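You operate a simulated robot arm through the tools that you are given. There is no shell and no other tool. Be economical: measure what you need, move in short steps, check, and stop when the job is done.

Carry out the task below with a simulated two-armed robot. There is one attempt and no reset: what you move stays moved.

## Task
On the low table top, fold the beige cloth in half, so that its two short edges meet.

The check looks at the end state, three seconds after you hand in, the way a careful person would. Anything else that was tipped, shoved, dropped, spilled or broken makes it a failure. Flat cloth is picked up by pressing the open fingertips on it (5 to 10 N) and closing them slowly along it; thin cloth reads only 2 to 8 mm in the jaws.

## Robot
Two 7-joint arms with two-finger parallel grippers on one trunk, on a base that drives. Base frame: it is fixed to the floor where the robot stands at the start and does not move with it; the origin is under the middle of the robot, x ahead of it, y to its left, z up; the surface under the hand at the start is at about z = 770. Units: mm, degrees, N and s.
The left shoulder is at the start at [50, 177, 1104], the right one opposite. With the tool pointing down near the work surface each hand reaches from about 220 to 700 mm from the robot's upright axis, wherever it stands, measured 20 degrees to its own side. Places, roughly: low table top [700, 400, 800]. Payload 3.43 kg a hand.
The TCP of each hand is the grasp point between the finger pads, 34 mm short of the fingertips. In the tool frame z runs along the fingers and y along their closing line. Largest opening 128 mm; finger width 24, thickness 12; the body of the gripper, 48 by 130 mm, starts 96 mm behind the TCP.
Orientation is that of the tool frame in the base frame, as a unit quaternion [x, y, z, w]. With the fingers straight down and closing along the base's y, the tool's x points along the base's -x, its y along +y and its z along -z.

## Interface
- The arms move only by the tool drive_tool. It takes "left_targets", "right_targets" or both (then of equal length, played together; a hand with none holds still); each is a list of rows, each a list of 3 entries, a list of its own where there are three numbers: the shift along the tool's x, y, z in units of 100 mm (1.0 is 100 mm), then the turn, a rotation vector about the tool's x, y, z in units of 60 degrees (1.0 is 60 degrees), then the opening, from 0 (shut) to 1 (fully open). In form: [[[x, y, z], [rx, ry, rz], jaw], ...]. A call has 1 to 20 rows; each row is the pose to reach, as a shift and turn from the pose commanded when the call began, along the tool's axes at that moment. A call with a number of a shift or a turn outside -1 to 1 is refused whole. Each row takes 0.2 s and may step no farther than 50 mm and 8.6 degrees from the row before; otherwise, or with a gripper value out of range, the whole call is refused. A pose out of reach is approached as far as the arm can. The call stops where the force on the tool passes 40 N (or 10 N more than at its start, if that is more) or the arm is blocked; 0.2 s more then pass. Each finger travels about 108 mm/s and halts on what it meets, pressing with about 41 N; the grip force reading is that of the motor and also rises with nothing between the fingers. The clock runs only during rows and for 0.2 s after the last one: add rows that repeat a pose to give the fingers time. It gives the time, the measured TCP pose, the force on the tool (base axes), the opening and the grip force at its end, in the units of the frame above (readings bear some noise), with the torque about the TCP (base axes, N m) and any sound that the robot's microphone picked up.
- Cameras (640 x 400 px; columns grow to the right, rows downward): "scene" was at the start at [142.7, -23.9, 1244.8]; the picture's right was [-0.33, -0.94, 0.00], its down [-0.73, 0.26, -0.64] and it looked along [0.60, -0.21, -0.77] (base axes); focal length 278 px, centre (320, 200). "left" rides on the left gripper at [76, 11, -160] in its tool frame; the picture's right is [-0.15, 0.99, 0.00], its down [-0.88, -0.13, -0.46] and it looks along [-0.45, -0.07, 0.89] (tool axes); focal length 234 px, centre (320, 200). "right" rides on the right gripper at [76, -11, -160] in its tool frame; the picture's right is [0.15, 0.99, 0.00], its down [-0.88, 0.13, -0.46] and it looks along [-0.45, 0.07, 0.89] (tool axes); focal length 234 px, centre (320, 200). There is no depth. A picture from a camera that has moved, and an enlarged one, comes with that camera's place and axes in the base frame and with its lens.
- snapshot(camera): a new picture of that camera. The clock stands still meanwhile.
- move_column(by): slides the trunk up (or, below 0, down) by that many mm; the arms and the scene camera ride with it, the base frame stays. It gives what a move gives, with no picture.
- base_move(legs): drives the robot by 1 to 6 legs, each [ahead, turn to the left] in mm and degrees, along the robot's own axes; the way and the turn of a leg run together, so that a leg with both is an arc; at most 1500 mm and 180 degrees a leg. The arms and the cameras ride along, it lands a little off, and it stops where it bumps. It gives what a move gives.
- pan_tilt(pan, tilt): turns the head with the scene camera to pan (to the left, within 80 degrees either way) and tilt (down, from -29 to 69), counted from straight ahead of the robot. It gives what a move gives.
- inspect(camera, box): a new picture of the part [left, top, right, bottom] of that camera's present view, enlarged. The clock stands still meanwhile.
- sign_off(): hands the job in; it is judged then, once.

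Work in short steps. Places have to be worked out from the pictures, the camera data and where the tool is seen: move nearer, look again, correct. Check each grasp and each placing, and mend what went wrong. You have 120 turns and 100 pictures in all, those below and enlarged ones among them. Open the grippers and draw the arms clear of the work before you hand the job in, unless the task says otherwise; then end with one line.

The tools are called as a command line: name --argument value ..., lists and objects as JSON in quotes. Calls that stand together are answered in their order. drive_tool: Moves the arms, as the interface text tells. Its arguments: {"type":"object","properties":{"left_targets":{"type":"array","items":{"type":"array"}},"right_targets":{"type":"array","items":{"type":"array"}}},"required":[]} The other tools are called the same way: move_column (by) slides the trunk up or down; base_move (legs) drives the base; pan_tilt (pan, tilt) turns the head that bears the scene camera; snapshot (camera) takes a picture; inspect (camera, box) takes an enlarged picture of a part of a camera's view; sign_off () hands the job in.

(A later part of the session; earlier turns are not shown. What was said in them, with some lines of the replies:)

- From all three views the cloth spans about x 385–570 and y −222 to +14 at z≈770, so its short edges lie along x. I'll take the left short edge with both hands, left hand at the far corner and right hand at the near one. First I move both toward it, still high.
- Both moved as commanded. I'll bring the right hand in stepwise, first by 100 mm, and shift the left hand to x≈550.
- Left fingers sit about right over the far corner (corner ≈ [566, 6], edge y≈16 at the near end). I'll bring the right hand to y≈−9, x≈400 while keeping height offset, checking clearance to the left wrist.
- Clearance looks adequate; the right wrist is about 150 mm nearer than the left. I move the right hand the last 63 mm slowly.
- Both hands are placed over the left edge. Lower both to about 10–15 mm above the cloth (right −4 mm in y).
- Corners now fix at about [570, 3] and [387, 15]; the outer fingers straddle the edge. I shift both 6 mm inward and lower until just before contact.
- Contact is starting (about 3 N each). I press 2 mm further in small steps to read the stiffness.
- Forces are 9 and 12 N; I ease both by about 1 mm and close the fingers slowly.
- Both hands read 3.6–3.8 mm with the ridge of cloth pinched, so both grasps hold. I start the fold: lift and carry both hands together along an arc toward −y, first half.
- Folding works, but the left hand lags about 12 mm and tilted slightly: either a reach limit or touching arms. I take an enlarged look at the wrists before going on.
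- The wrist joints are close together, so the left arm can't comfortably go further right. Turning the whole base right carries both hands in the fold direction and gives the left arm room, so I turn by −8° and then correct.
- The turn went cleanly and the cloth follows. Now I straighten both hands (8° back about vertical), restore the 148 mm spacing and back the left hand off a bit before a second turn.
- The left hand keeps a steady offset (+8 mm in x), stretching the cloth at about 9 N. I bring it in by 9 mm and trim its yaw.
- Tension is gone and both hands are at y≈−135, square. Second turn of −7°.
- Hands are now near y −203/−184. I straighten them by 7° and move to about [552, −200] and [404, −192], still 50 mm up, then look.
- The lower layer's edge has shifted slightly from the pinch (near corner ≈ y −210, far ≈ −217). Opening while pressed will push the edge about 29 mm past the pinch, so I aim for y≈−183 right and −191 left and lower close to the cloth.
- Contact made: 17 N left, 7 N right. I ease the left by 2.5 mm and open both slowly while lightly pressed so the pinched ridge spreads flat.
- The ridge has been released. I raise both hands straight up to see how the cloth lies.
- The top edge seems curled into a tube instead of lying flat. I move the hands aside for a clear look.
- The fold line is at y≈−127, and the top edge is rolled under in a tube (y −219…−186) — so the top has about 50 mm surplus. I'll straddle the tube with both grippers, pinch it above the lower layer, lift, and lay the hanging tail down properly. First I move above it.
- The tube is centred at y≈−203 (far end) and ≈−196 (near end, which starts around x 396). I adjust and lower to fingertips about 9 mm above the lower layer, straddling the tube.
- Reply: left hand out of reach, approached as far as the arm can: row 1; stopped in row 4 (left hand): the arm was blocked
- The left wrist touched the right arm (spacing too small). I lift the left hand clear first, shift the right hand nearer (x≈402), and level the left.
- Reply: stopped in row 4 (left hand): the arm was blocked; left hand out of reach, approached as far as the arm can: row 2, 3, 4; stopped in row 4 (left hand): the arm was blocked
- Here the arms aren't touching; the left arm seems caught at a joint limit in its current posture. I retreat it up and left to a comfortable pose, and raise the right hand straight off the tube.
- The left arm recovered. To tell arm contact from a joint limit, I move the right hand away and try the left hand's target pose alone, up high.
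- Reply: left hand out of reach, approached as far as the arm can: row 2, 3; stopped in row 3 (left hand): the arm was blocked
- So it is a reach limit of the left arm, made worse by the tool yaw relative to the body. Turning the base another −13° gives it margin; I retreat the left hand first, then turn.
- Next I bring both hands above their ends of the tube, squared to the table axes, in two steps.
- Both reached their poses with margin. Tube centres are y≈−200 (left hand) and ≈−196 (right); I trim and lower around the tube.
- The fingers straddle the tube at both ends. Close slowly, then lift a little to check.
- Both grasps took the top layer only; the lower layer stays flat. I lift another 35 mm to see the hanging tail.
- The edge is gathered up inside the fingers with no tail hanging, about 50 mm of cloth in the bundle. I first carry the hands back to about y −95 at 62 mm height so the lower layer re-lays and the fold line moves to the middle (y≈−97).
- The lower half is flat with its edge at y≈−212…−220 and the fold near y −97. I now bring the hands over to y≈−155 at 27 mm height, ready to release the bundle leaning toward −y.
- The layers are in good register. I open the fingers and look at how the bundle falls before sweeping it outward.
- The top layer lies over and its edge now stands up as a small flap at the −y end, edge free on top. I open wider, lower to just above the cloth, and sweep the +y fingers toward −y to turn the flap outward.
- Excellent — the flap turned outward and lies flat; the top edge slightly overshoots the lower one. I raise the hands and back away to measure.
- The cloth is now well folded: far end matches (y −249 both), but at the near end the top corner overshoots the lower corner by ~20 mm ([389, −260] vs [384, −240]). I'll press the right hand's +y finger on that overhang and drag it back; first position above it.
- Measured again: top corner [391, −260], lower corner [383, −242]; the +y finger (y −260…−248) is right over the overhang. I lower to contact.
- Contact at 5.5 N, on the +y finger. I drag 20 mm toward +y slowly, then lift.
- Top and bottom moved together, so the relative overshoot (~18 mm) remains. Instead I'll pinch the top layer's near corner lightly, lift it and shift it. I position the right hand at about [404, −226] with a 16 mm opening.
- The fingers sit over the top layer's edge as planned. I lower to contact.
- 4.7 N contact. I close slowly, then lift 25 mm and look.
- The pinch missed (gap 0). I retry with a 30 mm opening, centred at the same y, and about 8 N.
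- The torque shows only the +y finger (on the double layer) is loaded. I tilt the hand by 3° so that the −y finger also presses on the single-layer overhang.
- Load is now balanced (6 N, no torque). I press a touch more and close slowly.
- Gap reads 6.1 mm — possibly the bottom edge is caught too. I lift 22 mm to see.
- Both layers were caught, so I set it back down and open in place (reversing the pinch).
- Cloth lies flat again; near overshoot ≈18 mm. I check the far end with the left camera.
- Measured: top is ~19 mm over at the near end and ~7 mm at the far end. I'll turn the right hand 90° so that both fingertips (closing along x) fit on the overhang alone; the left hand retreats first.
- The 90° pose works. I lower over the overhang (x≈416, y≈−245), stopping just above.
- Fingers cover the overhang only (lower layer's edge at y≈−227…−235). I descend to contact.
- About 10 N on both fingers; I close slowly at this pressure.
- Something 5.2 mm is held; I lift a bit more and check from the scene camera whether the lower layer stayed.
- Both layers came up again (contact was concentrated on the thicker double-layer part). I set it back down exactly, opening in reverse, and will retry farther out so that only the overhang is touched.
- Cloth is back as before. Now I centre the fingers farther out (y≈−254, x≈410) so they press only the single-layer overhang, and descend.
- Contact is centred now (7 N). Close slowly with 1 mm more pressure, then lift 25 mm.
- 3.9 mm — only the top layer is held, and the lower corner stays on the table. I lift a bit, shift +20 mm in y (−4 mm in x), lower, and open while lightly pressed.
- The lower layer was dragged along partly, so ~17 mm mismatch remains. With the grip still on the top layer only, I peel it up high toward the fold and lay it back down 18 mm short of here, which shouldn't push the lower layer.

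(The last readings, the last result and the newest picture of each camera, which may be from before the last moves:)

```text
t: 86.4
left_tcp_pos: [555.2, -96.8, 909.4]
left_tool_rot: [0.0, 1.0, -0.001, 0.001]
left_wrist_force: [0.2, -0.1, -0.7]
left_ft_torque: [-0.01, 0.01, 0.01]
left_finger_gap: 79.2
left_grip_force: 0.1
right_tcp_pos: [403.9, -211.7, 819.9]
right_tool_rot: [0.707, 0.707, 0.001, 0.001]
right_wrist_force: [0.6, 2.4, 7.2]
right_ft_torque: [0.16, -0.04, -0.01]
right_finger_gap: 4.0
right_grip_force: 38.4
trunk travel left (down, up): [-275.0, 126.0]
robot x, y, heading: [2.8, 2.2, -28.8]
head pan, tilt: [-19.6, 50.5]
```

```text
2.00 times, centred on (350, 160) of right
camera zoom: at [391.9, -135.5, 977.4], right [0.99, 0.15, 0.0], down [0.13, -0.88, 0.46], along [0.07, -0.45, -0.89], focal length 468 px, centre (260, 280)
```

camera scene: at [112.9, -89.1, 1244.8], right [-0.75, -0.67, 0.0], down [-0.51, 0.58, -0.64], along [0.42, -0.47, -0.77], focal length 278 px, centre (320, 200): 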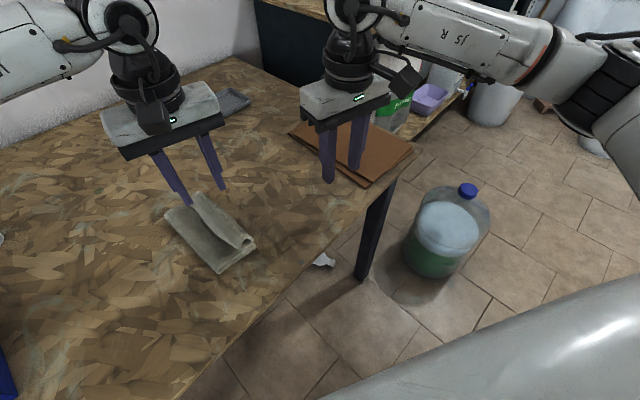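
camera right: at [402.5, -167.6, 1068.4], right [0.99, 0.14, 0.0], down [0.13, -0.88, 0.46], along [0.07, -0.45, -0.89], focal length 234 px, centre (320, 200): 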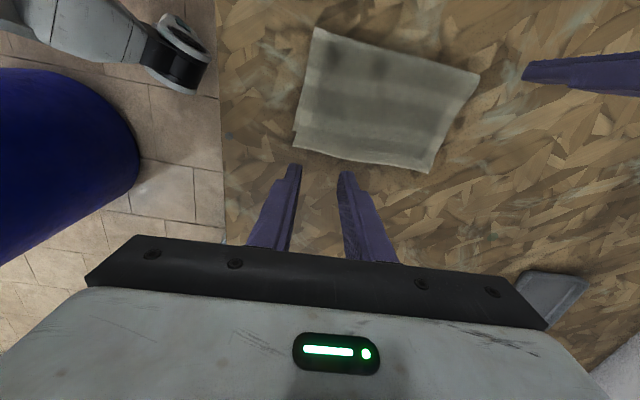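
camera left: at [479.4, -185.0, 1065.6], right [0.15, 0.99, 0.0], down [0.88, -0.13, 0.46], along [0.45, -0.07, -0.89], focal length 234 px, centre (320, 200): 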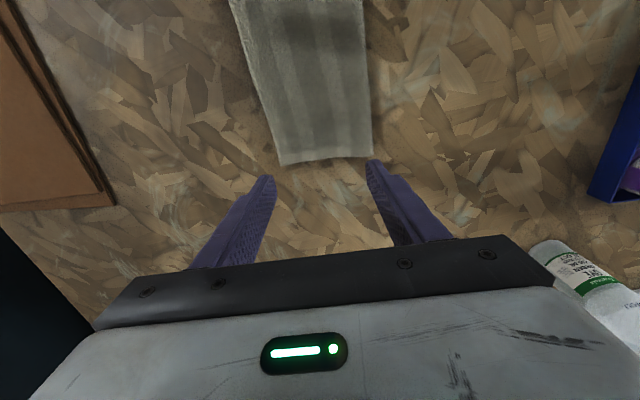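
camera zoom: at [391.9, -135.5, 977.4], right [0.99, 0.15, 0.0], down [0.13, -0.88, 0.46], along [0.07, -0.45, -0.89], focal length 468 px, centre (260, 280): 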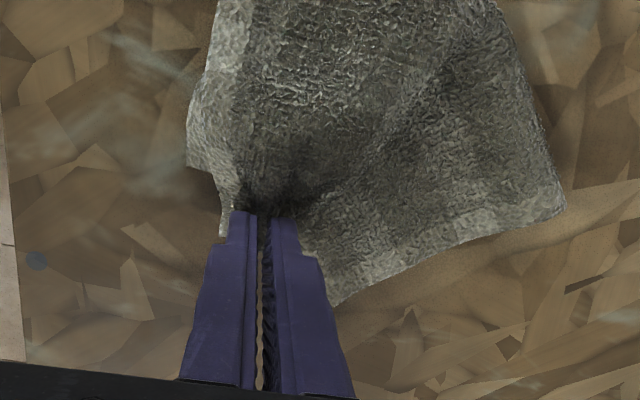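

There's something thick underneath at 7 N and the cloth shifted. I lift the corner up again and look from the scene camera.

drive_tool --right_targets '[[[0.0, 0, -0.15], [0, 0, 0], 0], [[0.05, 0, -0.32], [0, 0, 0], 0], [[0.15, 0, -0.5], [0, 0, 0], 0], [[0.2, 0, -0.6], [0, 0, 0], 0]]'

inspect --camera "scene" --box '[120, 140, 320, 290]'

snapshot --camera "left"

```text
t: 87.4
left_tcp_pos: [556.2, -95.8, 909.0]
left_tool_rot: [0.0, 1.0, -0.002, 0.002]
left_wrist_force: [-0.2, -0.8, -0.7]
left_ft_torque: [-0.03, 0.01, -0.03]
left_finger_gap: 79.3
left_grip_force: 0.0
right_tcp_pos: [401.8, -194.6, 881.1]
right_tool_rot: [0.708, 0.706, 0.0, -0.001]
right_wrist_force: [-0.2, -0.4, 1.1]
right_ft_torque: [-0.01, -0.03, -0.01]
right_finger_gap: 4.2
right_grip_force: 38.6
trunk travel left (down, up): [-275.0, 126.0]
robot x, y, heading: [-1.3, 1.4, -28.6]
head pan, tilt: [-19.6, 50.5]
```

```text
2.67 times, centred on (220, 215) of scene
camera zoom: at [113.2, -88.7, 1244.8], right [-0.75, -0.67, 0.0], down [-0.51, 0.58, -0.64], along [0.42, -0.47, -0.77], focal length 742 px, centre (587, 160)
```

zoom: 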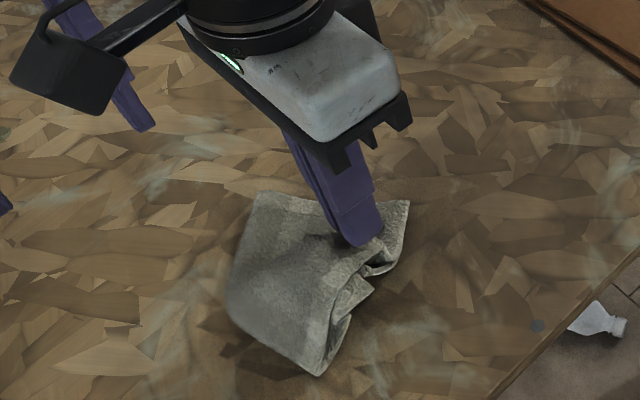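

```text
16 pictures are left
camera left: at [479.4, -84.5, 1068.2], right [0.15, 0.99, 0.0], down [0.88, -0.13, 0.46], along [0.45, -0.07, -0.89], focal length 234 px, centre (320, 200)
```

left: 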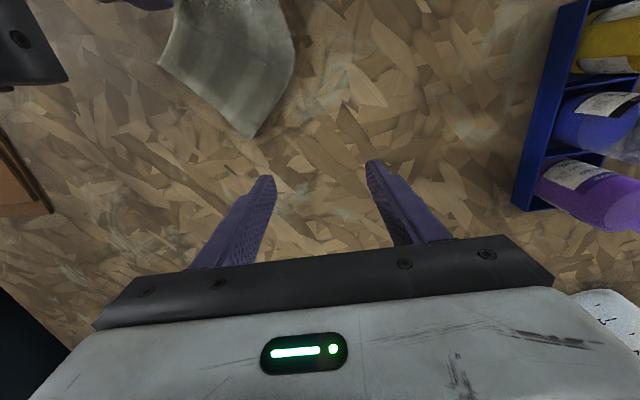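

Both layers are caught at this corner and the cloth has twisted (far corner now near [438, −256], fold running toward [530, −182]). I pull this corner away from the far corner along the open edge line, low, to straighten the cloth again: target about [342, −115].

drive_tool --right_targets '[[[0.12, -0.09, 0.0], [0, 0, 0], 0], [[0.24, -0.18, 0.1], [0, 0, 0], 0], [[0.36, -0.27, 0.2], [0, 0, 0], 0], [[0.48, -0.36, 0.3], [0, 0, 0], 0], [[0.6, -0.45, 0.4], [0, 0, 0], 0], [[0.7, -0.53, 0.48], [0, 0, 0], 0], [[0.8, -0.6, 0.52], [0, 0, 0], 0]]'

inspect --camera "scene" --box '[80, 140, 320, 320]'

```text
t: 89.0
left_tcp_pos: [556.3, -95.2, 910.0]
left_tool_rot: [0.0, 1.0, 0.0, 0.002]
left_wrist_force: [-0.1, -0.7, 0.0]
left_ft_torque: [0.0, 0.0, -0.01]
left_finger_gap: 79.2
left_grip_force: 0.0
right_tcp_pos: [343.9, -112.2, 825.0]
right_tool_rot: [0.707, 0.707, 0.001, 0.0]
right_wrist_force: [0.2, -0.1, -0.1]
right_ft_torque: [0.01, -0.03, -0.05]
right_finger_gap: 4.3
right_grip_force: 38.7
trunk travel left (down, up): [-275.0, 126.0]
robot x, y, heading: [-1.5, 3.1, -28.5]
head pan, tilt: [-19.6, 50.5]
```

```text
2.22 times, centred on (200, 230) of scene
camera zoom: at [113.2, -88.7, 1244.8], right [-0.75, -0.67, 0.0], down [-0.51, 0.58, -0.64], along [0.42, -0.47, -0.77], focal length 618 px, centre (587, 133)
```

zoom: 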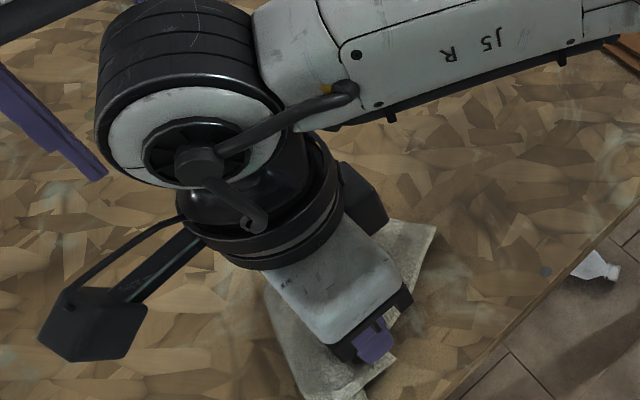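

The arm blocks the view. I set the corner down here, open slowly, and raise the hand clear to assess the whole cloth.

drive_tool --right_targets '[[[0, 0, 0.06], [0, 0, 0], 0], [[0, 0, 0.11], [0, 0, 0], 0], [[0, 0, 0.13], [0, 0, 0], 0], [[0, 0, 0.135], [0, 0, 0], 0.06], [[0, 0, 0.14], [0, 0, 0], 0.12], [[0, 0, 0.14], [0, 0, 0], 0.18], [[0, 0, 0.145], [0, 0, 0], 0.25], [[0, 0, 0.1], [0, 0, 0], 0.28], [[0, 0, -0.2], [0, 0, 0], 0.28], [[-0.2, 0, -0.5], [0, 0, 0], 0.28], [[-0.5, 0, -0.8], [0, 0, 0], 0.28], [[-0.9, 0, -0.9], [0, 0, 0], 0.28]]'

drive_tool --right_targets '[[[-0.3, 0, 0], [0, 0, 0], 0.28], [[-0.6, 0, 0], [0, 0, 0], 0.28], [[-0.9, 0, 0], [0, 0, 0], 0.28]]'

inspect --camera "scene" --box '[80, 140, 320, 320]'

```text
t: 91.6
left_tcp_pos: [554.8, -96.1, 907.9]
left_tool_rot: [0.0, 1.0, 0.0, 0.002]
left_wrist_force: [0.5, -0.3, -0.1]
left_ft_torque: [-0.01, -0.04, 0.03]
left_finger_gap: 79.6
left_grip_force: 0.0
right_tcp_pos: [343.7, -205.5, 915.0]
right_tool_rot: [0.708, 0.706, 0.0, 0.001]
right_wrist_force: [0.4, 0.5, 0.4]
right_ft_torque: [0.0, -0.05, 0.06]
right_finger_gap: 35.9
right_grip_force: 0.0
trunk travel left (down, up): [-275.0, 126.0]
robot x, y, heading: [-0.5, 3.4, -28.6]
head pan, tilt: [-19.6, 50.5]
```

```text
t: 92.4
left_tcp_pos: [556.3, -95.4, 909.0]
left_tool_rot: [0.001, 1.0, -0.001, 0.001]
left_wrist_force: [-0.7, -0.7, -0.6]
left_ft_torque: [0.01, 0.03, -0.02]
left_finger_gap: 79.3
left_grip_force: 0.0
right_tcp_pos: [344.7, -294.7, 915.7]
right_tool_rot: [0.708, 0.707, 0.001, 0.001]
right_wrist_force: [0.2, 1.2, 0.1]
right_ft_torque: [0.02, -0.01, 0.04]
right_finger_gap: 35.9
right_grip_force: 0.0
trunk travel left (down, up): [-275.0, 126.0]
robot x, y, heading: [1.1, 4.1, -28.8]
head pan, tilt: [-19.6, 50.5]
```

```text
2.22 times, centred on (200, 230) of scene
camera zoom: at [113.1, -89.0, 1244.8], right [-0.75, -0.67, 0.0], down [-0.51, 0.58, -0.64], along [0.42, -0.47, -0.77], focal length 618 px, centre (587, 133)
```

zoom: 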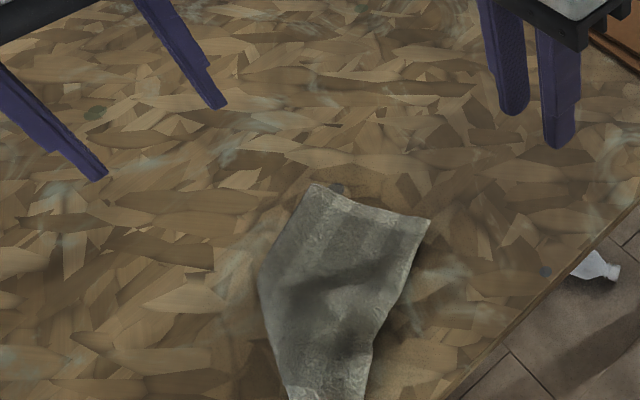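

The cloth is still one folded piece, just rotated. I turn the head toward it for a proper top view.

pan_tilt --pan 18 --tilt 60

inspect --camera "scene" --box '[200, 90, 440, 290]'

```text
t: 93.5
left_tcp_pos: [555.9, -96.3, 909.2]
left_tool_rot: [-0.001, 1.0, 0.0, 0.002]
left_wrist_force: [0.2, 0.0, -0.5]
left_ft_torque: [0.0, -0.06, -0.02]
left_finger_gap: 79.8
left_grip_force: 0.1
right_tcp_pos: [346.3, -294.8, 916.5]
right_tool_rot: [0.708, 0.706, 0.001, 0.001]
right_wrist_force: [-0.1, -0.1, 0.5]
right_ft_torque: [0.0, 0.04, 0.0]
right_finger_gap: 35.9
right_grip_force: 0.0
trunk travel left (down, up): [-275.0, 126.0]
robot x, y, heading: [1.0, 2.3, -28.7]
head pan, tilt: [18.0, 60.0]
```

```text
2.00 times, centred on (320, 190) of scene
camera zoom: at [127.7, -44.1, 1232.9], right [-0.19, -0.98, 0.0], down [-0.85, 0.16, -0.5], along [0.49, -0.09, -0.87], focal length 557 px, centre (320, 220)
```

zoom: 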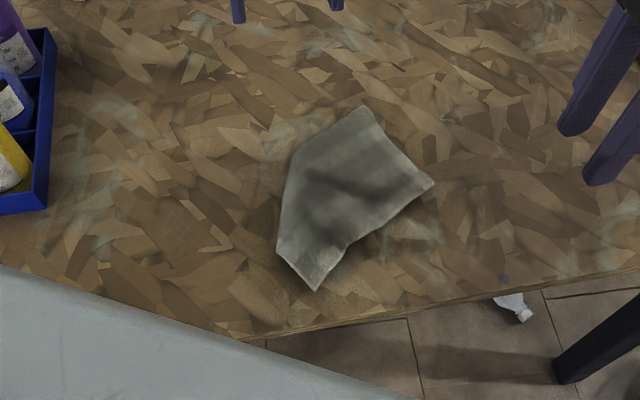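

I need detail on the crumpled near end.

inspect --camera "scene" --box '[285, 130, 385, 240]'

```text
3.64 times, centred on (335, 185) of scene
camera zoom: at [127.7, -44.1, 1232.9], right [-0.19, -0.98, 0.0], down [-0.85, 0.16, -0.5], along [0.49, -0.09, -0.87], focal length 1012 px, centre (266, 254)
```

zoom: 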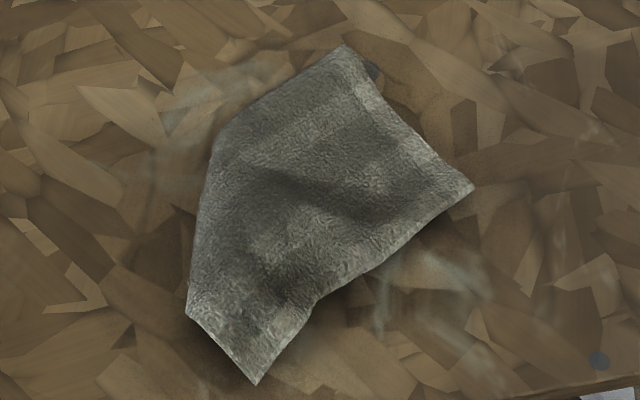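

From the corner geometry: P1 far-fold [516,−165], P2 far-open [405,−208], near-open [317,−77], near-fold [363,−47]. The cloth is still folded but sheared — the near-fold corner belongs at about [415,−11]. I'll press there with the left hand's closed fingers and drag both layers outward; first move above it.

drive_tool --left_targets '[[[0.25, 0.06, 0], [0, 0, 0], 0.4], [[0.5, 0.12, 0], [0, 0, 0], 0.2], [[0.75, 0.18, 0], [0, 0, 0], 0], [[0.95, 0.24, 0], [0, 0, 0], 0]]'

drive_tool --left_targets '[[[0.25, 0.06, 0.15], [0, 0, 0], 0], [[0.5, 0.12, 0.35], [0, 0, 0], 0], [[0.75, 0.18, 0.55], [0, 0, 0], 0], [[0.86, 0.2, 0.75], [0, 0, 0], 0], [[0.86, 0.2, 0.85], [0, 0, 0], 0]]'

inspect --camera "scene" --box '[260, 110, 420, 250]'

```text
t: 94.5
left_tcp_pos: [462.7, -75.0, 907.2]
left_tool_rot: [-0.001, 1.0, -0.001, 0.002]
left_wrist_force: [0.1, 0.7, 0.1]
left_ft_torque: [0.0, 0.0, 0.0]
left_finger_gap: 0.0
left_grip_force: 32.7
right_tcp_pos: [344.9, -293.3, 916.7]
right_tool_rot: [0.707, 0.707, 0.001, 0.001]
right_wrist_force: [0.2, 0.6, -0.1]
right_ft_torque: [0.01, -0.01, 0.01]
right_finger_gap: 35.8
right_grip_force: 0.1
trunk travel left (down, up): [-275.0, 126.0]
robot x, y, heading: [1.0, -2.6, -28.5]
head pan, tilt: [18.0, 60.0]
```

```text
t: 95.7
left_tcp_pos: [376.5, -51.4, 822.8]
left_tool_rot: [-0.001, 1.0, -0.001, 0.002]
left_wrist_force: [0.6, 0.6, -0.3]
left_ft_torque: [0.0, -0.02, -0.01]
left_finger_gap: 0.0
left_grip_force: 32.9
right_tcp_pos: [345.7, -295.1, 914.9]
right_tool_rot: [0.707, 0.707, 0.0, 0.0]
right_wrist_force: [0.1, 0.3, -0.7]
right_ft_torque: [-0.05, -0.03, 0.0]
right_finger_gap: 35.9
right_grip_force: 0.0
trunk travel left (down, up): [-275.0, 126.0]
robot x, y, heading: [-0.8, 3.8, -28.7]
head pan, tilt: [18.0, 60.0]
```

```text
2.86 times, centred on (340, 180) of scene
camera zoom: at [127.7, -44.0, 1232.9], right [-0.18, -0.98, 0.0], down [-0.85, 0.16, -0.5], along [0.49, -0.09, -0.87], focal length 795 px, centre (263, 257)
```

zoom: 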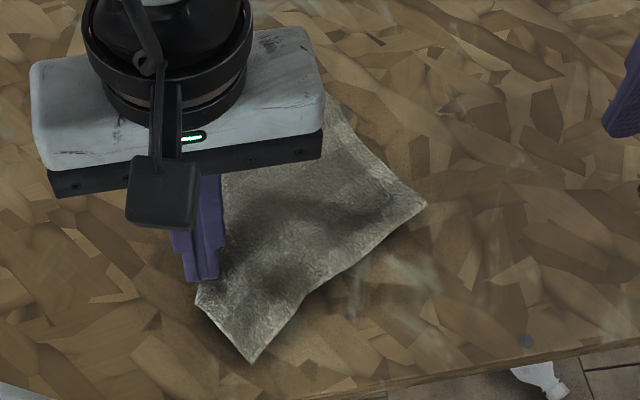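

The fingertip is at the near-fold corner; I shift 10 mm onto the cloth and press down.

drive_tool --left_targets '[[[0.02, -0.1, 0.05], [0, 0, 0], 0], [[0.02, -0.1, 0.09], [0, 0, 0], 0], [[0.02, -0.1, 0.11], [0, 0, 0], 0], [[0.02, -0.1, 0.125], [0, 0, 0], 0], [[0.02, -0.1, 0.135], [0, 0, 0], 0]]'

```text
t: 96.9
left_tcp_pos: [375.6, -61.5, 810.3]
left_tool_rot: [0.0, 1.0, -0.001, 0.003]
left_wrist_force: [-0.5, 2.5, 8.8]
left_ft_torque: [0.02, 0.03, 0.0]
left_finger_gap: 0.0
left_grip_force: 32.6
right_tcp_pos: [344.7, -294.2, 916.2]
right_tool_rot: [0.707, 0.707, 0.0, 0.002]
right_wrist_force: [-0.1, 0.0, -0.5]
right_ft_torque: [0.04, -0.01, -0.01]
right_finger_gap: 35.8
right_grip_force: 0.1
trunk travel left (down, up): [-275.0, 126.0]
robot x, y, heading: [2.0, -1.3, -28.6]
head pan, tilt: [18.0, 60.0]
```

8.8 N of contact. I drag both layers by (+50, +36) mm slowly, keeping the pressure, then lift and look.

drive_tool --left_targets '[[[-0.05, 0.036, 0.005], [0, 0, 0], 0], [[-0.1, 0.072, 0.005], [0, 0, 0], 0], [[-0.15, 0.108, 0.005], [0, 0, 0], 0], [[-0.2, 0.144, 0.005], [0, 0, 0], 0], [[-0.25, 0.18, 0.005], [0, 0, 0], 0], [[-0.3, 0.216, 0.005], [0, 0, 0], 0], [[-0.35, 0.252, 0.005], [0, 0, 0], 0], [[-0.4, 0.288, 0.005], [0, 0, 0], 0], [[-0.45, 0.324, 0.005], [0, 0, 0], 0], [[-0.5, 0.36, 0.005], [0, 0, 0], 0], [[-0.5, 0.36, 0.005], [0, 0, 0], 0]]'

drive_tool --left_targets '[[[0, 0, -0.2], [0, 0, 0], 0], [[0, 0.2, -0.5], [0, 0, 0], 0], [[0, 0.5, -0.8], [0, 0, 0], 0], [[0, 0.8, -0.9], [0, 0, 0], 0]]'

inspect --camera "scene" --box '[240, 100, 400, 240]'

```text
t: 99.3
left_tcp_pos: [426.3, -27.9, 810.9]
left_tool_rot: [0.0, 1.0, -0.001, 0.002]
left_wrist_force: [-2.6, -1.6, 10.0]
left_ft_torque: [-0.09, 0.12, -0.01]
left_finger_gap: 0.0
left_grip_force: 33.2
right_tcp_pos: [344.0, -294.9, 915.5]
right_tool_rot: [0.708, 0.706, 0.001, 0.001]
right_wrist_force: [-0.5, -0.4, 0.1]
right_ft_torque: [0.01, 0.01, 0.01]
right_finger_gap: 35.7
right_grip_force: 0.1
trunk travel left (down, up): [-275.0, 126.0]
robot x, y, heading: [-2.4, 1.9, -28.6]
head pan, tilt: [18.0, 60.0]
```

```text
t: 100.3
left_tcp_pos: [423.2, 54.4, 897.5]
left_tool_rot: [0.0, 1.0, -0.001, 0.002]
left_wrist_force: [0.6, -0.3, 0.5]
left_ft_torque: [-0.04, -0.06, -0.04]
left_finger_gap: 0.1
left_grip_force: 33.2
right_tcp_pos: [344.6, -294.1, 916.3]
right_tool_rot: [0.708, 0.707, 0.0, 0.001]
right_wrist_force: [0.1, -0.3, -0.4]
right_ft_torque: [0.0, 0.01, -0.01]
right_finger_gap: 36.1
right_grip_force: 0.0
trunk travel left (down, up): [-275.0, 126.0]
robot x, y, heading: [-2.2, -2.3, -28.5]
head pan, tilt: [18.0, 60.0]
```

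```text
2.86 times, centred on (320, 170) of scene
camera zoom: at [127.6, -43.7, 1232.9], right [-0.18, -0.98, 0.0], down [-0.85, 0.16, -0.5], along [0.49, -0.09, -0.87], focal length 795 px, centre (320, 286)
```

zoom: 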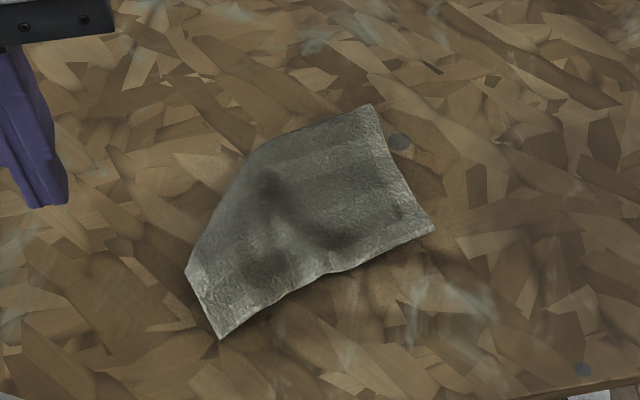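

The near-fold corner turns out to be tucked under along the crease P5–P6 (visible near hem is only 56 mm long). Lifting the near-open corner (both layers) high will let that tuck fall open; then I lay it back out flat. I move the left hand over that corner at [384, −42].

drive_tool --left_targets '[[[0.1, -0.24, 0], [0, 0, 0], 0.1], [[0.2, -0.48, 0.1], [0, 0, 0], 0.235], [[0.3, -0.72, 0.3], [0, 0, 0], 0.235], [[0.39, -0.96, 0.5], [0, 0, 0], 0.235], [[0.39, -0.96, 0.72], [0, 0, 0], 0.235], [[0.39, -0.96, 0.82], [0, 0, 0], 0.235], [[0.39, -0.96, 0.86], [0, 0, 0], 0.235], [[0.39, -0.96, 0.88], [0, 0, 0], 0.235]]'

```text
t: 102.1
left_tcp_pos: [385.5, -43.4, 810.6]
left_tool_rot: [0.0, 1.0, -0.002, 0.003]
left_wrist_force: [-0.7, -0.9, 3.6]
left_ft_torque: [0.0, -0.03, 0.02]
left_finger_gap: 29.7
left_grip_force: 0.0
right_tcp_pos: [344.5, -294.6, 916.3]
right_tool_rot: [0.708, 0.706, 0.0, 0.0]
right_wrist_force: [0.2, 0.5, 0.7]
right_ft_torque: [0.03, 0.0, -0.01]
right_finger_gap: 35.9
right_grip_force: 0.0
trunk travel left (down, up): [-275.0, 126.0]
robot x, y, heading: [2.8, -0.7, -28.7]
head pan, tilt: [18.0, 60.0]
```

Contact at 3.6 N, balanced. I press 1.5 mm more, close slowly and lift 60 mm.

drive_tool --left_targets '[[[0, 0, 0.015], [0, 0, 0], 0.235], [[0, 0, 0.02], [0, 0, 0], 0.21], [[0, 0, 0.02], [0, 0, 0], 0.18], [[0, 0, 0.02], [0, 0, 0], 0.15], [[0, 0, 0.02], [0, 0, 0], 0.12], [[0, 0, 0.015], [0, 0, 0], 0.09], [[0, 0, 0.015], [0, 0, 0], 0.06], [[0, 0, 0.01], [0, 0, 0], 0.03], [[0, 0, 0.01], [0, 0, 0], 0], [[0, 0, 0.01], [0, 0, 0], 0], [[0, 0, 0.01], [0, 0, 0], 0], [[0, 0, -0.2], [0, 0, 0], 0], [[0.0, 0, -0.4], [0, 0, 0], 0], [[0.0, 0, -0.6], [0, 0, 0], 0]]'

inspect --camera "scene" --box '[220, 80, 400, 240]'

```text
t: 105.1
left_tcp_pos: [383.9, -42.0, 867.6]
left_tool_rot: [0.0, 1.0, 0.001, 0.001]
left_wrist_force: [-0.3, 0.2, -0.9]
left_ft_torque: [0.0, -0.02, 0.01]
left_finger_gap: 6.9
left_grip_force: 41.4
right_tcp_pos: [344.4, -294.2, 915.3]
right_tool_rot: [0.708, 0.706, 0.0, 0.0]
right_wrist_force: [-0.2, 0.2, 0.7]
right_ft_torque: [-0.01, 0.01, 0.02]
right_finger_gap: 36.0
right_grip_force: 0.1
trunk travel left (down, up): [-275.0, 126.0]
robot x, y, heading: [2.5, 1.6, -28.4]
head pan, tilt: [18.0, 60.0]
```

```text
2.50 times, centred on (310, 160) of scene
camera zoom: at [127.6, -44.0, 1232.9], right [-0.18, -0.98, 0.0], down [-0.85, 0.16, -0.5], along [0.49, -0.09, -0.87], focal length 696 px, centre (345, 300)
```

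zoom: 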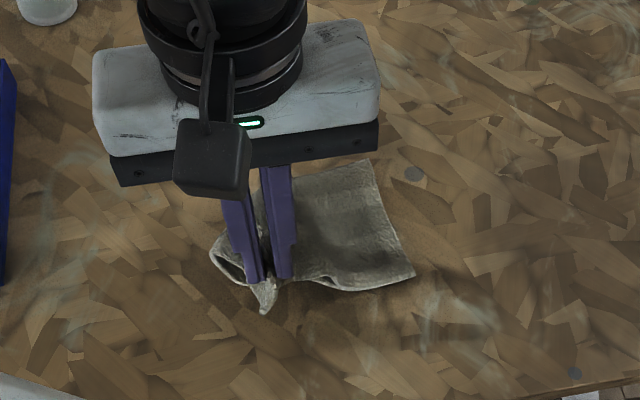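

6.9 mm: both layers are held. I lift 100 mm more, drifting toward +x/+y, so that the tucked part hangs free.

drive_tool --left_targets '[[[-0.05, 0.05, -0.15], [0, 0, 0], 0], [[-0.1, 0.1, -0.3], [0, 0, 0], 0], [[-0.15, 0.18, -0.45], [0, 0, 0], 0], [[-0.2, 0.26, -0.6], [0, 0, 0], 0], [[-0.25, 0.34, -0.75], [0, 0, 0], 0], [[-0.3, 0.4, -0.88], [0, 0, 0], 0], [[-0.3, 0.4, -0.98], [0, 0, 0], 0], [[-0.3, 0.4, -0.98], [0, 0, 0], 0]]'

snapshot --camera "scene"

```text
t: 106.9
left_tcp_pos: [415.3, -1.8, 968.6]
left_tool_rot: [0.0, 1.0, 0.0, 0.001]
left_wrist_force: [0.5, -1.0, -0.2]
left_ft_torque: [0.03, 0.05, -0.05]
left_finger_gap: 6.7
left_grip_force: 40.8
right_tcp_pos: [345.2, -294.7, 915.5]
right_tool_rot: [0.708, 0.706, 0.001, 0.001]
right_wrist_force: [0.7, -0.5, -1.2]
right_ft_torque: [0.0, -0.01, 0.02]
right_finger_gap: 35.8
right_grip_force: 0.2
trunk travel left (down, up): [-275.0, 126.0]
robot x, y, heading: [-0.0, -2.2, -28.6]
head pan, tilt: [18.0, 60.0]
```

```text
8 pictures are left
camera scene: at [127.7, -44.0, 1232.9], right [-0.18, -0.98, 0.0], down [-0.85, 0.16, -0.5], along [0.49, -0.09, -0.87], focal length 278 px, centre (320, 200)
```

scene: 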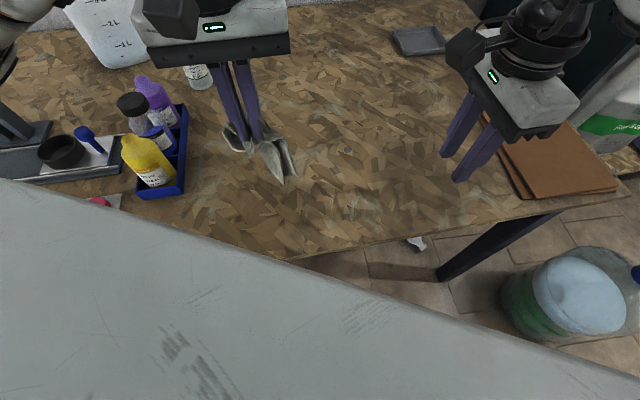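

The cloth hangs freely from the gripped corner, tuck released. I carry it up to about [505, −92] and then lay it down along its diagonal toward (−x, +y) so it spreads out on the table.

drive_tool --left_targets '[[[0, 0, -0.2], [0, 0, 0], 0], [[-0.1, -0.1, -0.4], [0, 0, 0], 0], [[-0.25, -0.25, -0.6], [0, 0, 0], 0], [[-0.45, -0.45, -0.6], [0, 0, 0], 0], [[-0.65, -0.65, -0.6], [0, 0, 0], 0], [[-0.8, -0.8, -0.6], [0, 0, 0], 0], [[-0.9, -0.9, -0.6], [0, 0, 0], 0], [[-0.9, -0.9, -0.6], [0, 0, 0], 0], [[-0.9, -0.9, -0.6], [0, 0, 0], 0]]'

drive_tool --left_targets '[[[0, 0, 0.1], [0, 0, 0], 0], [[0.1, 0.1, 0.12], [0, 0, 0], 0], [[0.2, 0.21, 0.14], [0, 0, 0], 0], [[0.34, 0.365, 0.17], [0, 0, 0], 0], [[0.51, 0.55, 0.2], [0, 0, 0], 0], [[0.63, 0.67, 0.27], [0, 0, 0], 0], [[0.75, 0.8, 0.36], [0, 0, 0], 0], [[0.88, 0.95, 0.48], [0, 0, 0], 0]]'

snapshot --camera "scene"

```text
t: 108.9
left_tcp_pos: [505.9, -91.1, 1029.0]
left_tool_rot: [0.001, 1.0, -0.001, 0.001]
left_wrist_force: [0.6, -0.5, -0.7]
left_ft_torque: [0.07, -0.01, -0.04]
left_finger_gap: 6.5
left_grip_force: 40.7
right_tcp_pos: [345.3, -294.6, 916.8]
right_tool_rot: [0.708, 0.707, 0.0, 0.0]
right_wrist_force: [0.0, 0.0, 0.5]
right_ft_torque: [0.0, 0.02, 0.0]
right_finger_gap: 35.7
right_grip_force: 0.0
trunk travel left (down, up): [-275.0, 126.0]
robot x, y, heading: [1.8, 2.6, -28.6]
head pan, tilt: [18.0, 60.0]
```

```text
t: 110.7
left_tcp_pos: [415.9, 5.5, 980.2]
left_tool_rot: [0.0, 1.0, -0.001, 0.002]
left_wrist_force: [-0.2, -0.2, -0.6]
left_ft_torque: [0.06, 0.01, -0.04]
left_finger_gap: 6.4
left_grip_force: 40.4
right_tcp_pos: [345.5, -294.2, 916.5]
right_tool_rot: [0.708, 0.706, 0.0, 0.001]
right_wrist_force: [-1.0, 0.6, -1.2]
right_ft_torque: [-0.03, 0.0, -0.03]
right_finger_gap: 36.1
right_grip_force: 0.0
trunk travel left (down, up): [-275.0, 126.0]
robot x, y, heading: [1.8, 2.5, -28.6]
head pan, tilt: [18.0, 60.0]
```

```text
7 pictures are left
camera scene: at [127.6, -43.8, 1232.9], right [-0.18, -0.98, 0.0], down [-0.85, 0.16, -0.5], along [0.49, -0.09, -0.87], focal length 278 px, centre (320, 200)
```

scene: 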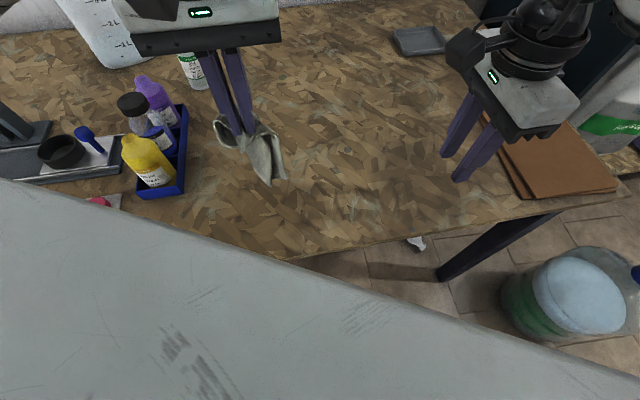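

The cloth isn't touching the table yet (lowest point ~z 808), so its hanging shape matters; I zoom in on it.

inspect --camera "scene" --box '[190, 90, 310, 200]'

```text
3.64 times, centred on (250, 145) of scene
camera zoom: at [127.6, -43.8, 1232.9], right [-0.18, -0.98, 0.0], down [-0.85, 0.16, -0.5], along [0.49, -0.09, -0.87], focal length 1012 px, centre (574, 400)
```

zoom: 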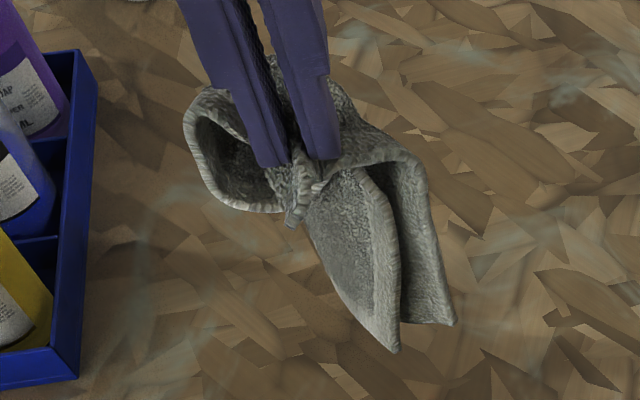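

It is still a folded pair: fold loop on the +y side, the far-open corners toward −y, grip at the near-open corner. Laying it while drawing the grip toward −x should let it spread with the diagonal along x. I carry it to x≈540 first, then lay.

drive_tool --left_targets '[[[-0.15, -0.04, 0], [0, 0, 0], 0], [[-0.3, -0.08, 0], [0, 0, 0], 0], [[-0.5, -0.14, 0], [0, 0, 0], 0], [[-0.7, -0.2, 0], [0, 0, 0], 0], [[-0.85, -0.26, 0], [0, 0, 0], 0], [[-1.0, -0.3, 0], [0, 0, 0], 0], [[-1.0, -0.3, 0], [0, 0, 0], 0]]'

drive_tool --left_targets '[[[-0.1, 0, 0.1], [0, 0, 0], 0], [[-0.24, 0, 0.2], [0, 0, 0], 0], [[-0.24, 0, 0.3], [0, 0, 0], 0], [[-0.24, 0, 0.4], [0, 0, 0], 0], [[-0.1, 0, 0.42], [0, 0, 0], 0], [[0.05, 0, 0.44], [0, 0, 0], 0], [[0.2, 0, 0.48], [0, 0, 0], 0], [[0.36, 0, 0.53], [0, 0, 0], 0], [[0.5, 0, 0.6], [0, 0, 0], 0], [[0.65, 0, 0.7], [0, 0, 0], 0], [[0.78, 0, 0.82], [0, 0, 0], 0], [[0.9, 0, 0.95], [0, 0, 0], 0]]'

inspect --camera "scene" --box '[190, 70, 390, 220]'

```text
t: 112.3
left_tcp_pos: [515.9, -27.8, 981.0]
left_tool_rot: [0.0, 1.0, 0.0, 0.002]
left_wrist_force: [-0.5, 0.3, 0.1]
left_ft_torque: [0.0, 0.01, -0.05]
left_finger_gap: 6.4
left_grip_force: 40.8
right_tcp_pos: [343.6, -293.9, 916.5]
right_tool_rot: [0.707, 0.707, 0.001, 0.001]
right_wrist_force: [-0.5, 0.0, -0.5]
right_ft_torque: [-0.02, -0.01, 0.0]
right_finger_gap: 35.9
right_grip_force: 0.0
trunk travel left (down, up): [-275.0, 126.0]
robot x, y, heading: [-0.2, -0.7, -28.8]
head pan, tilt: [18.0, 60.0]
```

```text
t: 114.9
left_tcp_pos: [426.6, -25.7, 886.6]
left_tool_rot: [-0.001, 1.0, -0.001, 0.001]
left_wrist_force: [0.4, -1.0, -0.1]
left_ft_torque: [0.06, -0.02, -0.02]
left_finger_gap: 6.5
left_grip_force: 40.6
right_tcp_pos: [346.2, -294.4, 915.5]
right_tool_rot: [0.708, 0.706, 0.0, 0.001]
right_wrist_force: [0.1, -0.1, 0.4]
right_ft_torque: [-0.01, 0.01, 0.0]
right_finger_gap: 35.9
right_grip_force: 0.0
trunk travel left (down, up): [-275.0, 126.0]
robot x, y, heading: [0.6, 0.9, -28.6]
head pan, tilt: [18.0, 60.0]
```

```text
2.67 times, centred on (290, 145) of scene
camera zoom: at [127.7, -44.0, 1232.9], right [-0.18, -0.98, 0.0], down [-0.85, 0.16, -0.5], along [0.49, -0.09, -0.87], focal length 742 px, centre (400, 347)
```

zoom: 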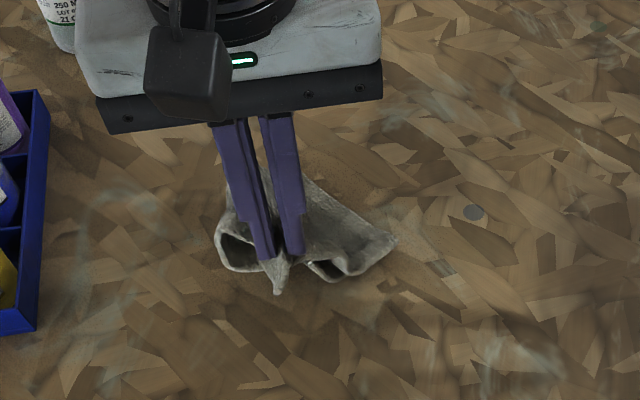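

It is opening up well: near hem spread left, open edge spread right. I continue drawing toward −x while lowering to the table, then look.

drive_tool --left_targets '[[[0.12, 0, 0.1], [0, 0, 0], 0], [[0.24, 0, 0.22], [0, 0, 0], 0], [[0.36, 0, 0.35], [0, 0, 0], 0], [[0.48, 0, 0.48], [0, 0, 0], 0], [[0.58, 0, 0.58], [0, 0, 0], 0], [[0.68, 0, 0.66], [0, 0, 0], 0], [[0.76, 0, 0.7], [0, 0, 0], 0]]'

inspect --camera "scene" --box '[190, 70, 430, 250]'

```text
t: 116.5
left_tcp_pos: [350.6, -25.8, 816.1]
left_tool_rot: [0.001, 1.0, -0.001, 0.001]
left_wrist_force: [0.4, 0.4, 1.2]
left_ft_torque: [0.03, -0.04, 0.0]
left_finger_gap: 6.5
left_grip_force: 40.7
right_tcp_pos: [345.2, -293.6, 915.7]
right_tool_rot: [0.708, 0.706, 0.001, 0.001]
right_wrist_force: [-1.0, -0.4, 0.2]
right_ft_torque: [0.03, -0.02, 0.03]
right_finger_gap: 35.9
right_grip_force: 0.0
trunk travel left (down, up): [-275.0, 126.0]
robot x, y, heading: [-1.6, 4.1, -28.5]
head pan, tilt: [18.0, 60.0]
```

```text
2.22 times, centred on (310, 160) of scene
camera zoom: at [127.6, -44.0, 1232.9], right [-0.18, -0.98, 0.0], down [-0.85, 0.16, -0.5], along [0.49, -0.09, -0.87], focal length 618 px, centre (342, 289)
```

zoom: 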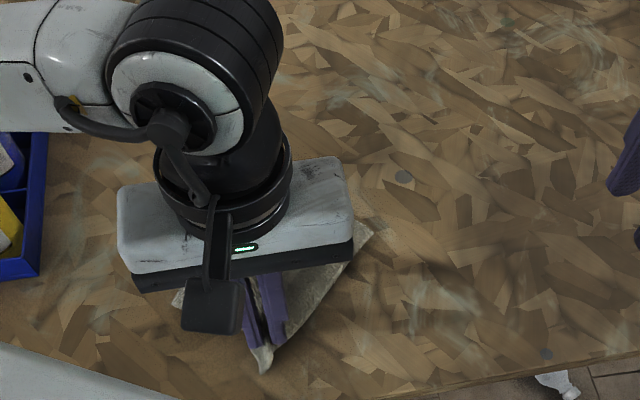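

The corner is at the table. I lower the last millimetres, open slowly while lightly pressed to spread the ridge, and withdraw the left hand to the side.

drive_tool --left_targets '[[[0, 0, 0.02], [0, 0, 0], 0], [[0, 0, 0.03], [0, 0, 0], 0.05], [[0, 0, 0.035], [0, 0, 0], 0.1], [[0, 0, 0.045], [0, 0, 0], 0.15], [[0, 0, 0.05], [0, 0, 0], 0.2], [[0, 0, 0.055], [0, 0, 0], 0.25], [[0, 0, 0.055], [0, 0, 0], 0.3], [[0, 0, -0.1], [0, 0, 0], 0.3], [[0, 0, -0.4], [0, 0, 0], 0.3], [[0, 0.2, -0.7], [0, 0, 0], 0.3], [[0, 0.5, -0.95], [0, 0, 0], 0.3], [[0, 0.9, -0.95], [0, 0, 0], 0.3]]'

inspect --camera "scene" --box '[230, 90, 410, 230]'

```text
t: 119.1
left_tcp_pos: [350.6, 62.0, 909.0]
left_tool_rot: [0.0, 1.0, -0.001, 0.001]
left_wrist_force: [0.4, -0.2, -0.7]
left_ft_torque: [0.02, -0.02, -0.02]
left_finger_gap: 38.2
left_grip_force: 0.1
right_tcp_pos: [344.6, -293.4, 916.2]
right_tool_rot: [0.707, 0.707, -0.001, 0.001]
right_wrist_force: [0.3, 0.2, -0.3]
right_ft_torque: [0.0, -0.03, -0.03]
right_finger_gap: 35.9
right_grip_force: 0.2
trunk travel left (down, up): [-275.0, 126.0]
robot x, y, heading: [-1.4, 2.7, -28.7]
head pan, tilt: [18.0, 60.0]
```

```text
2.86 times, centred on (320, 160) of scene
camera zoom: at [127.5, -43.5, 1233.0], right [-0.18, -0.98, 0.0], down [-0.85, 0.16, -0.5], along [0.49, -0.09, -0.87], focal length 795 px, centre (320, 314)
```

zoom: 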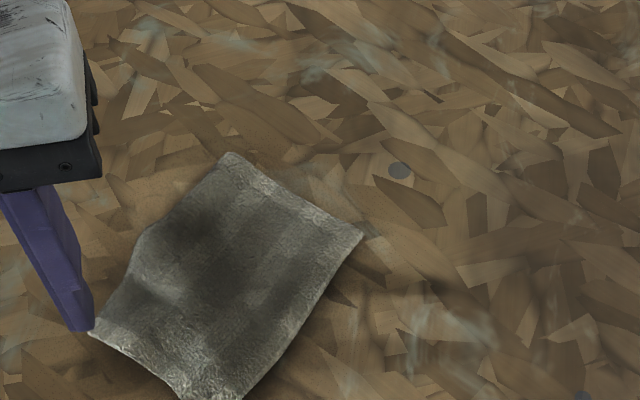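

Excellent — it is a nearly perfect half-size rectangle again: corners ≈[533,−50], [445,−132], [399,59], near-open ≈[311,−23]. I zoom on the open edge to check both layers.

inspect --camera "scene" --box '[230, 130, 350, 220]'

```text
4.44 times, centred on (290, 175) of scene
camera zoom: at [127.5, -43.5, 1233.0], right [-0.18, -0.98, 0.0], down [-0.85, 0.16, -0.5], along [0.49, -0.09, -0.87], focal length 1237 px, centre (453, 311)
```

zoom: 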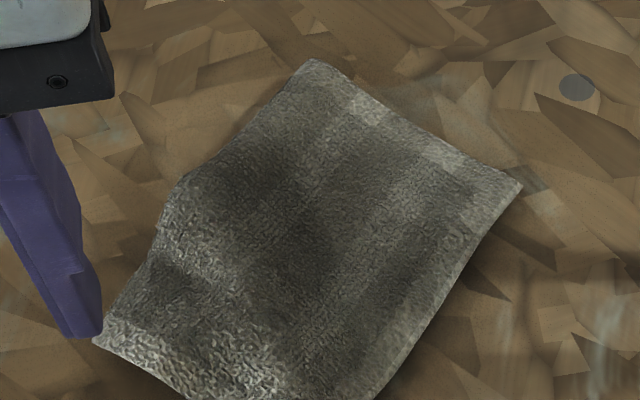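

Looks flat and aligned. One check of the open edge and near corner from the left camera, which sees that side.

inspect --camera "left" --box '[160, 70, 380, 250]'

```text
2.22 times, centred on (270, 160) of left
camera zoom: at [273.4, 73.4, 1068.1], right [0.15, 0.99, 0.0], down [0.88, -0.13, 0.46], along [0.45, -0.07, -0.89], focal length 520 px, centre (431, 289)
```

zoom: 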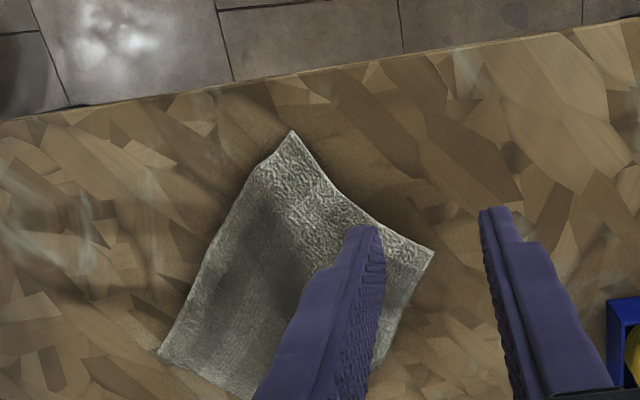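

Both layers lie together, a neat half-size rectangle with no lower layer showing. I raise both hands well clear with grippers open and finish.

drive_tool --left_targets '[[[0, 0, -0.2], [0, 0, 0], 0.4], [[0, 0, -0.4], [0, 0, 0], 0.5], [[0, 0.1, -0.6], [0, 0, 0], 0.6]]' --right_targets '[[[0, 0, -0.1], [0, 0, 0], 0.4], [[0, 0, -0.2], [0, 0, 0], 0.5], [[0, 0, -0.3], [0, 0, 0], 0.6]]'

snapshot --camera "scene"

```text
t: 119.9
left_tcp_pos: [348.4, 72.2, 970.5]
left_tool_rot: [0.0, 1.0, -0.002, 0.002]
left_wrist_force: [0.0, -0.4, 0.8]
left_ft_torque: [0.0, 0.02, -0.01]
left_finger_gap: 76.5
left_grip_force: 0.0
right_tcp_pos: [344.3, -293.6, 946.1]
right_tool_rot: [0.708, 0.707, 0.0, 0.001]
right_wrist_force: [-0.2, -0.2, 0.3]
right_ft_torque: [0.0, -0.01, 0.03]
right_finger_gap: 76.8
right_grip_force: 0.1
trunk travel left (down, up): [-275.0, 126.0]
robot x, y, heading: [3.0, -2.0, -28.6]
head pan, tilt: [18.0, 60.0]
```

```text
0 pictures are left
camera scene: at [127.5, -43.8, 1232.9], right [-0.18, -0.98, 0.0], down [-0.85, 0.16, -0.5], along [0.49, -0.09, -0.87], focal length 278 px, centre (320, 200)
```

scene: 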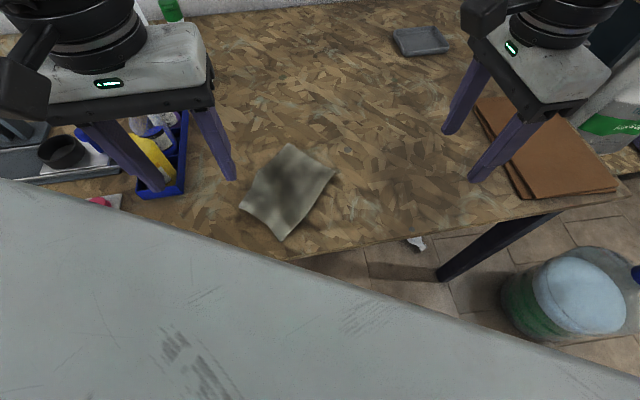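

The cloth lies folded and flat, everything else is untouched, and both hands are clear with open grippers. I hand in.

sign_off

```text
The job is handed in.
```

The beige cloth is folded in half and lies flat on the table, turned from its first orientation. The top layer hides the lower one, so I could not confirm that the short edges meet exactly: when last measured, before a final pick-up and re-lay, the top layer overlapped by about 18 mm at one end and 7 mm at the other. Nothing else looked disturbed in the last picture, and both hands are open and clear.
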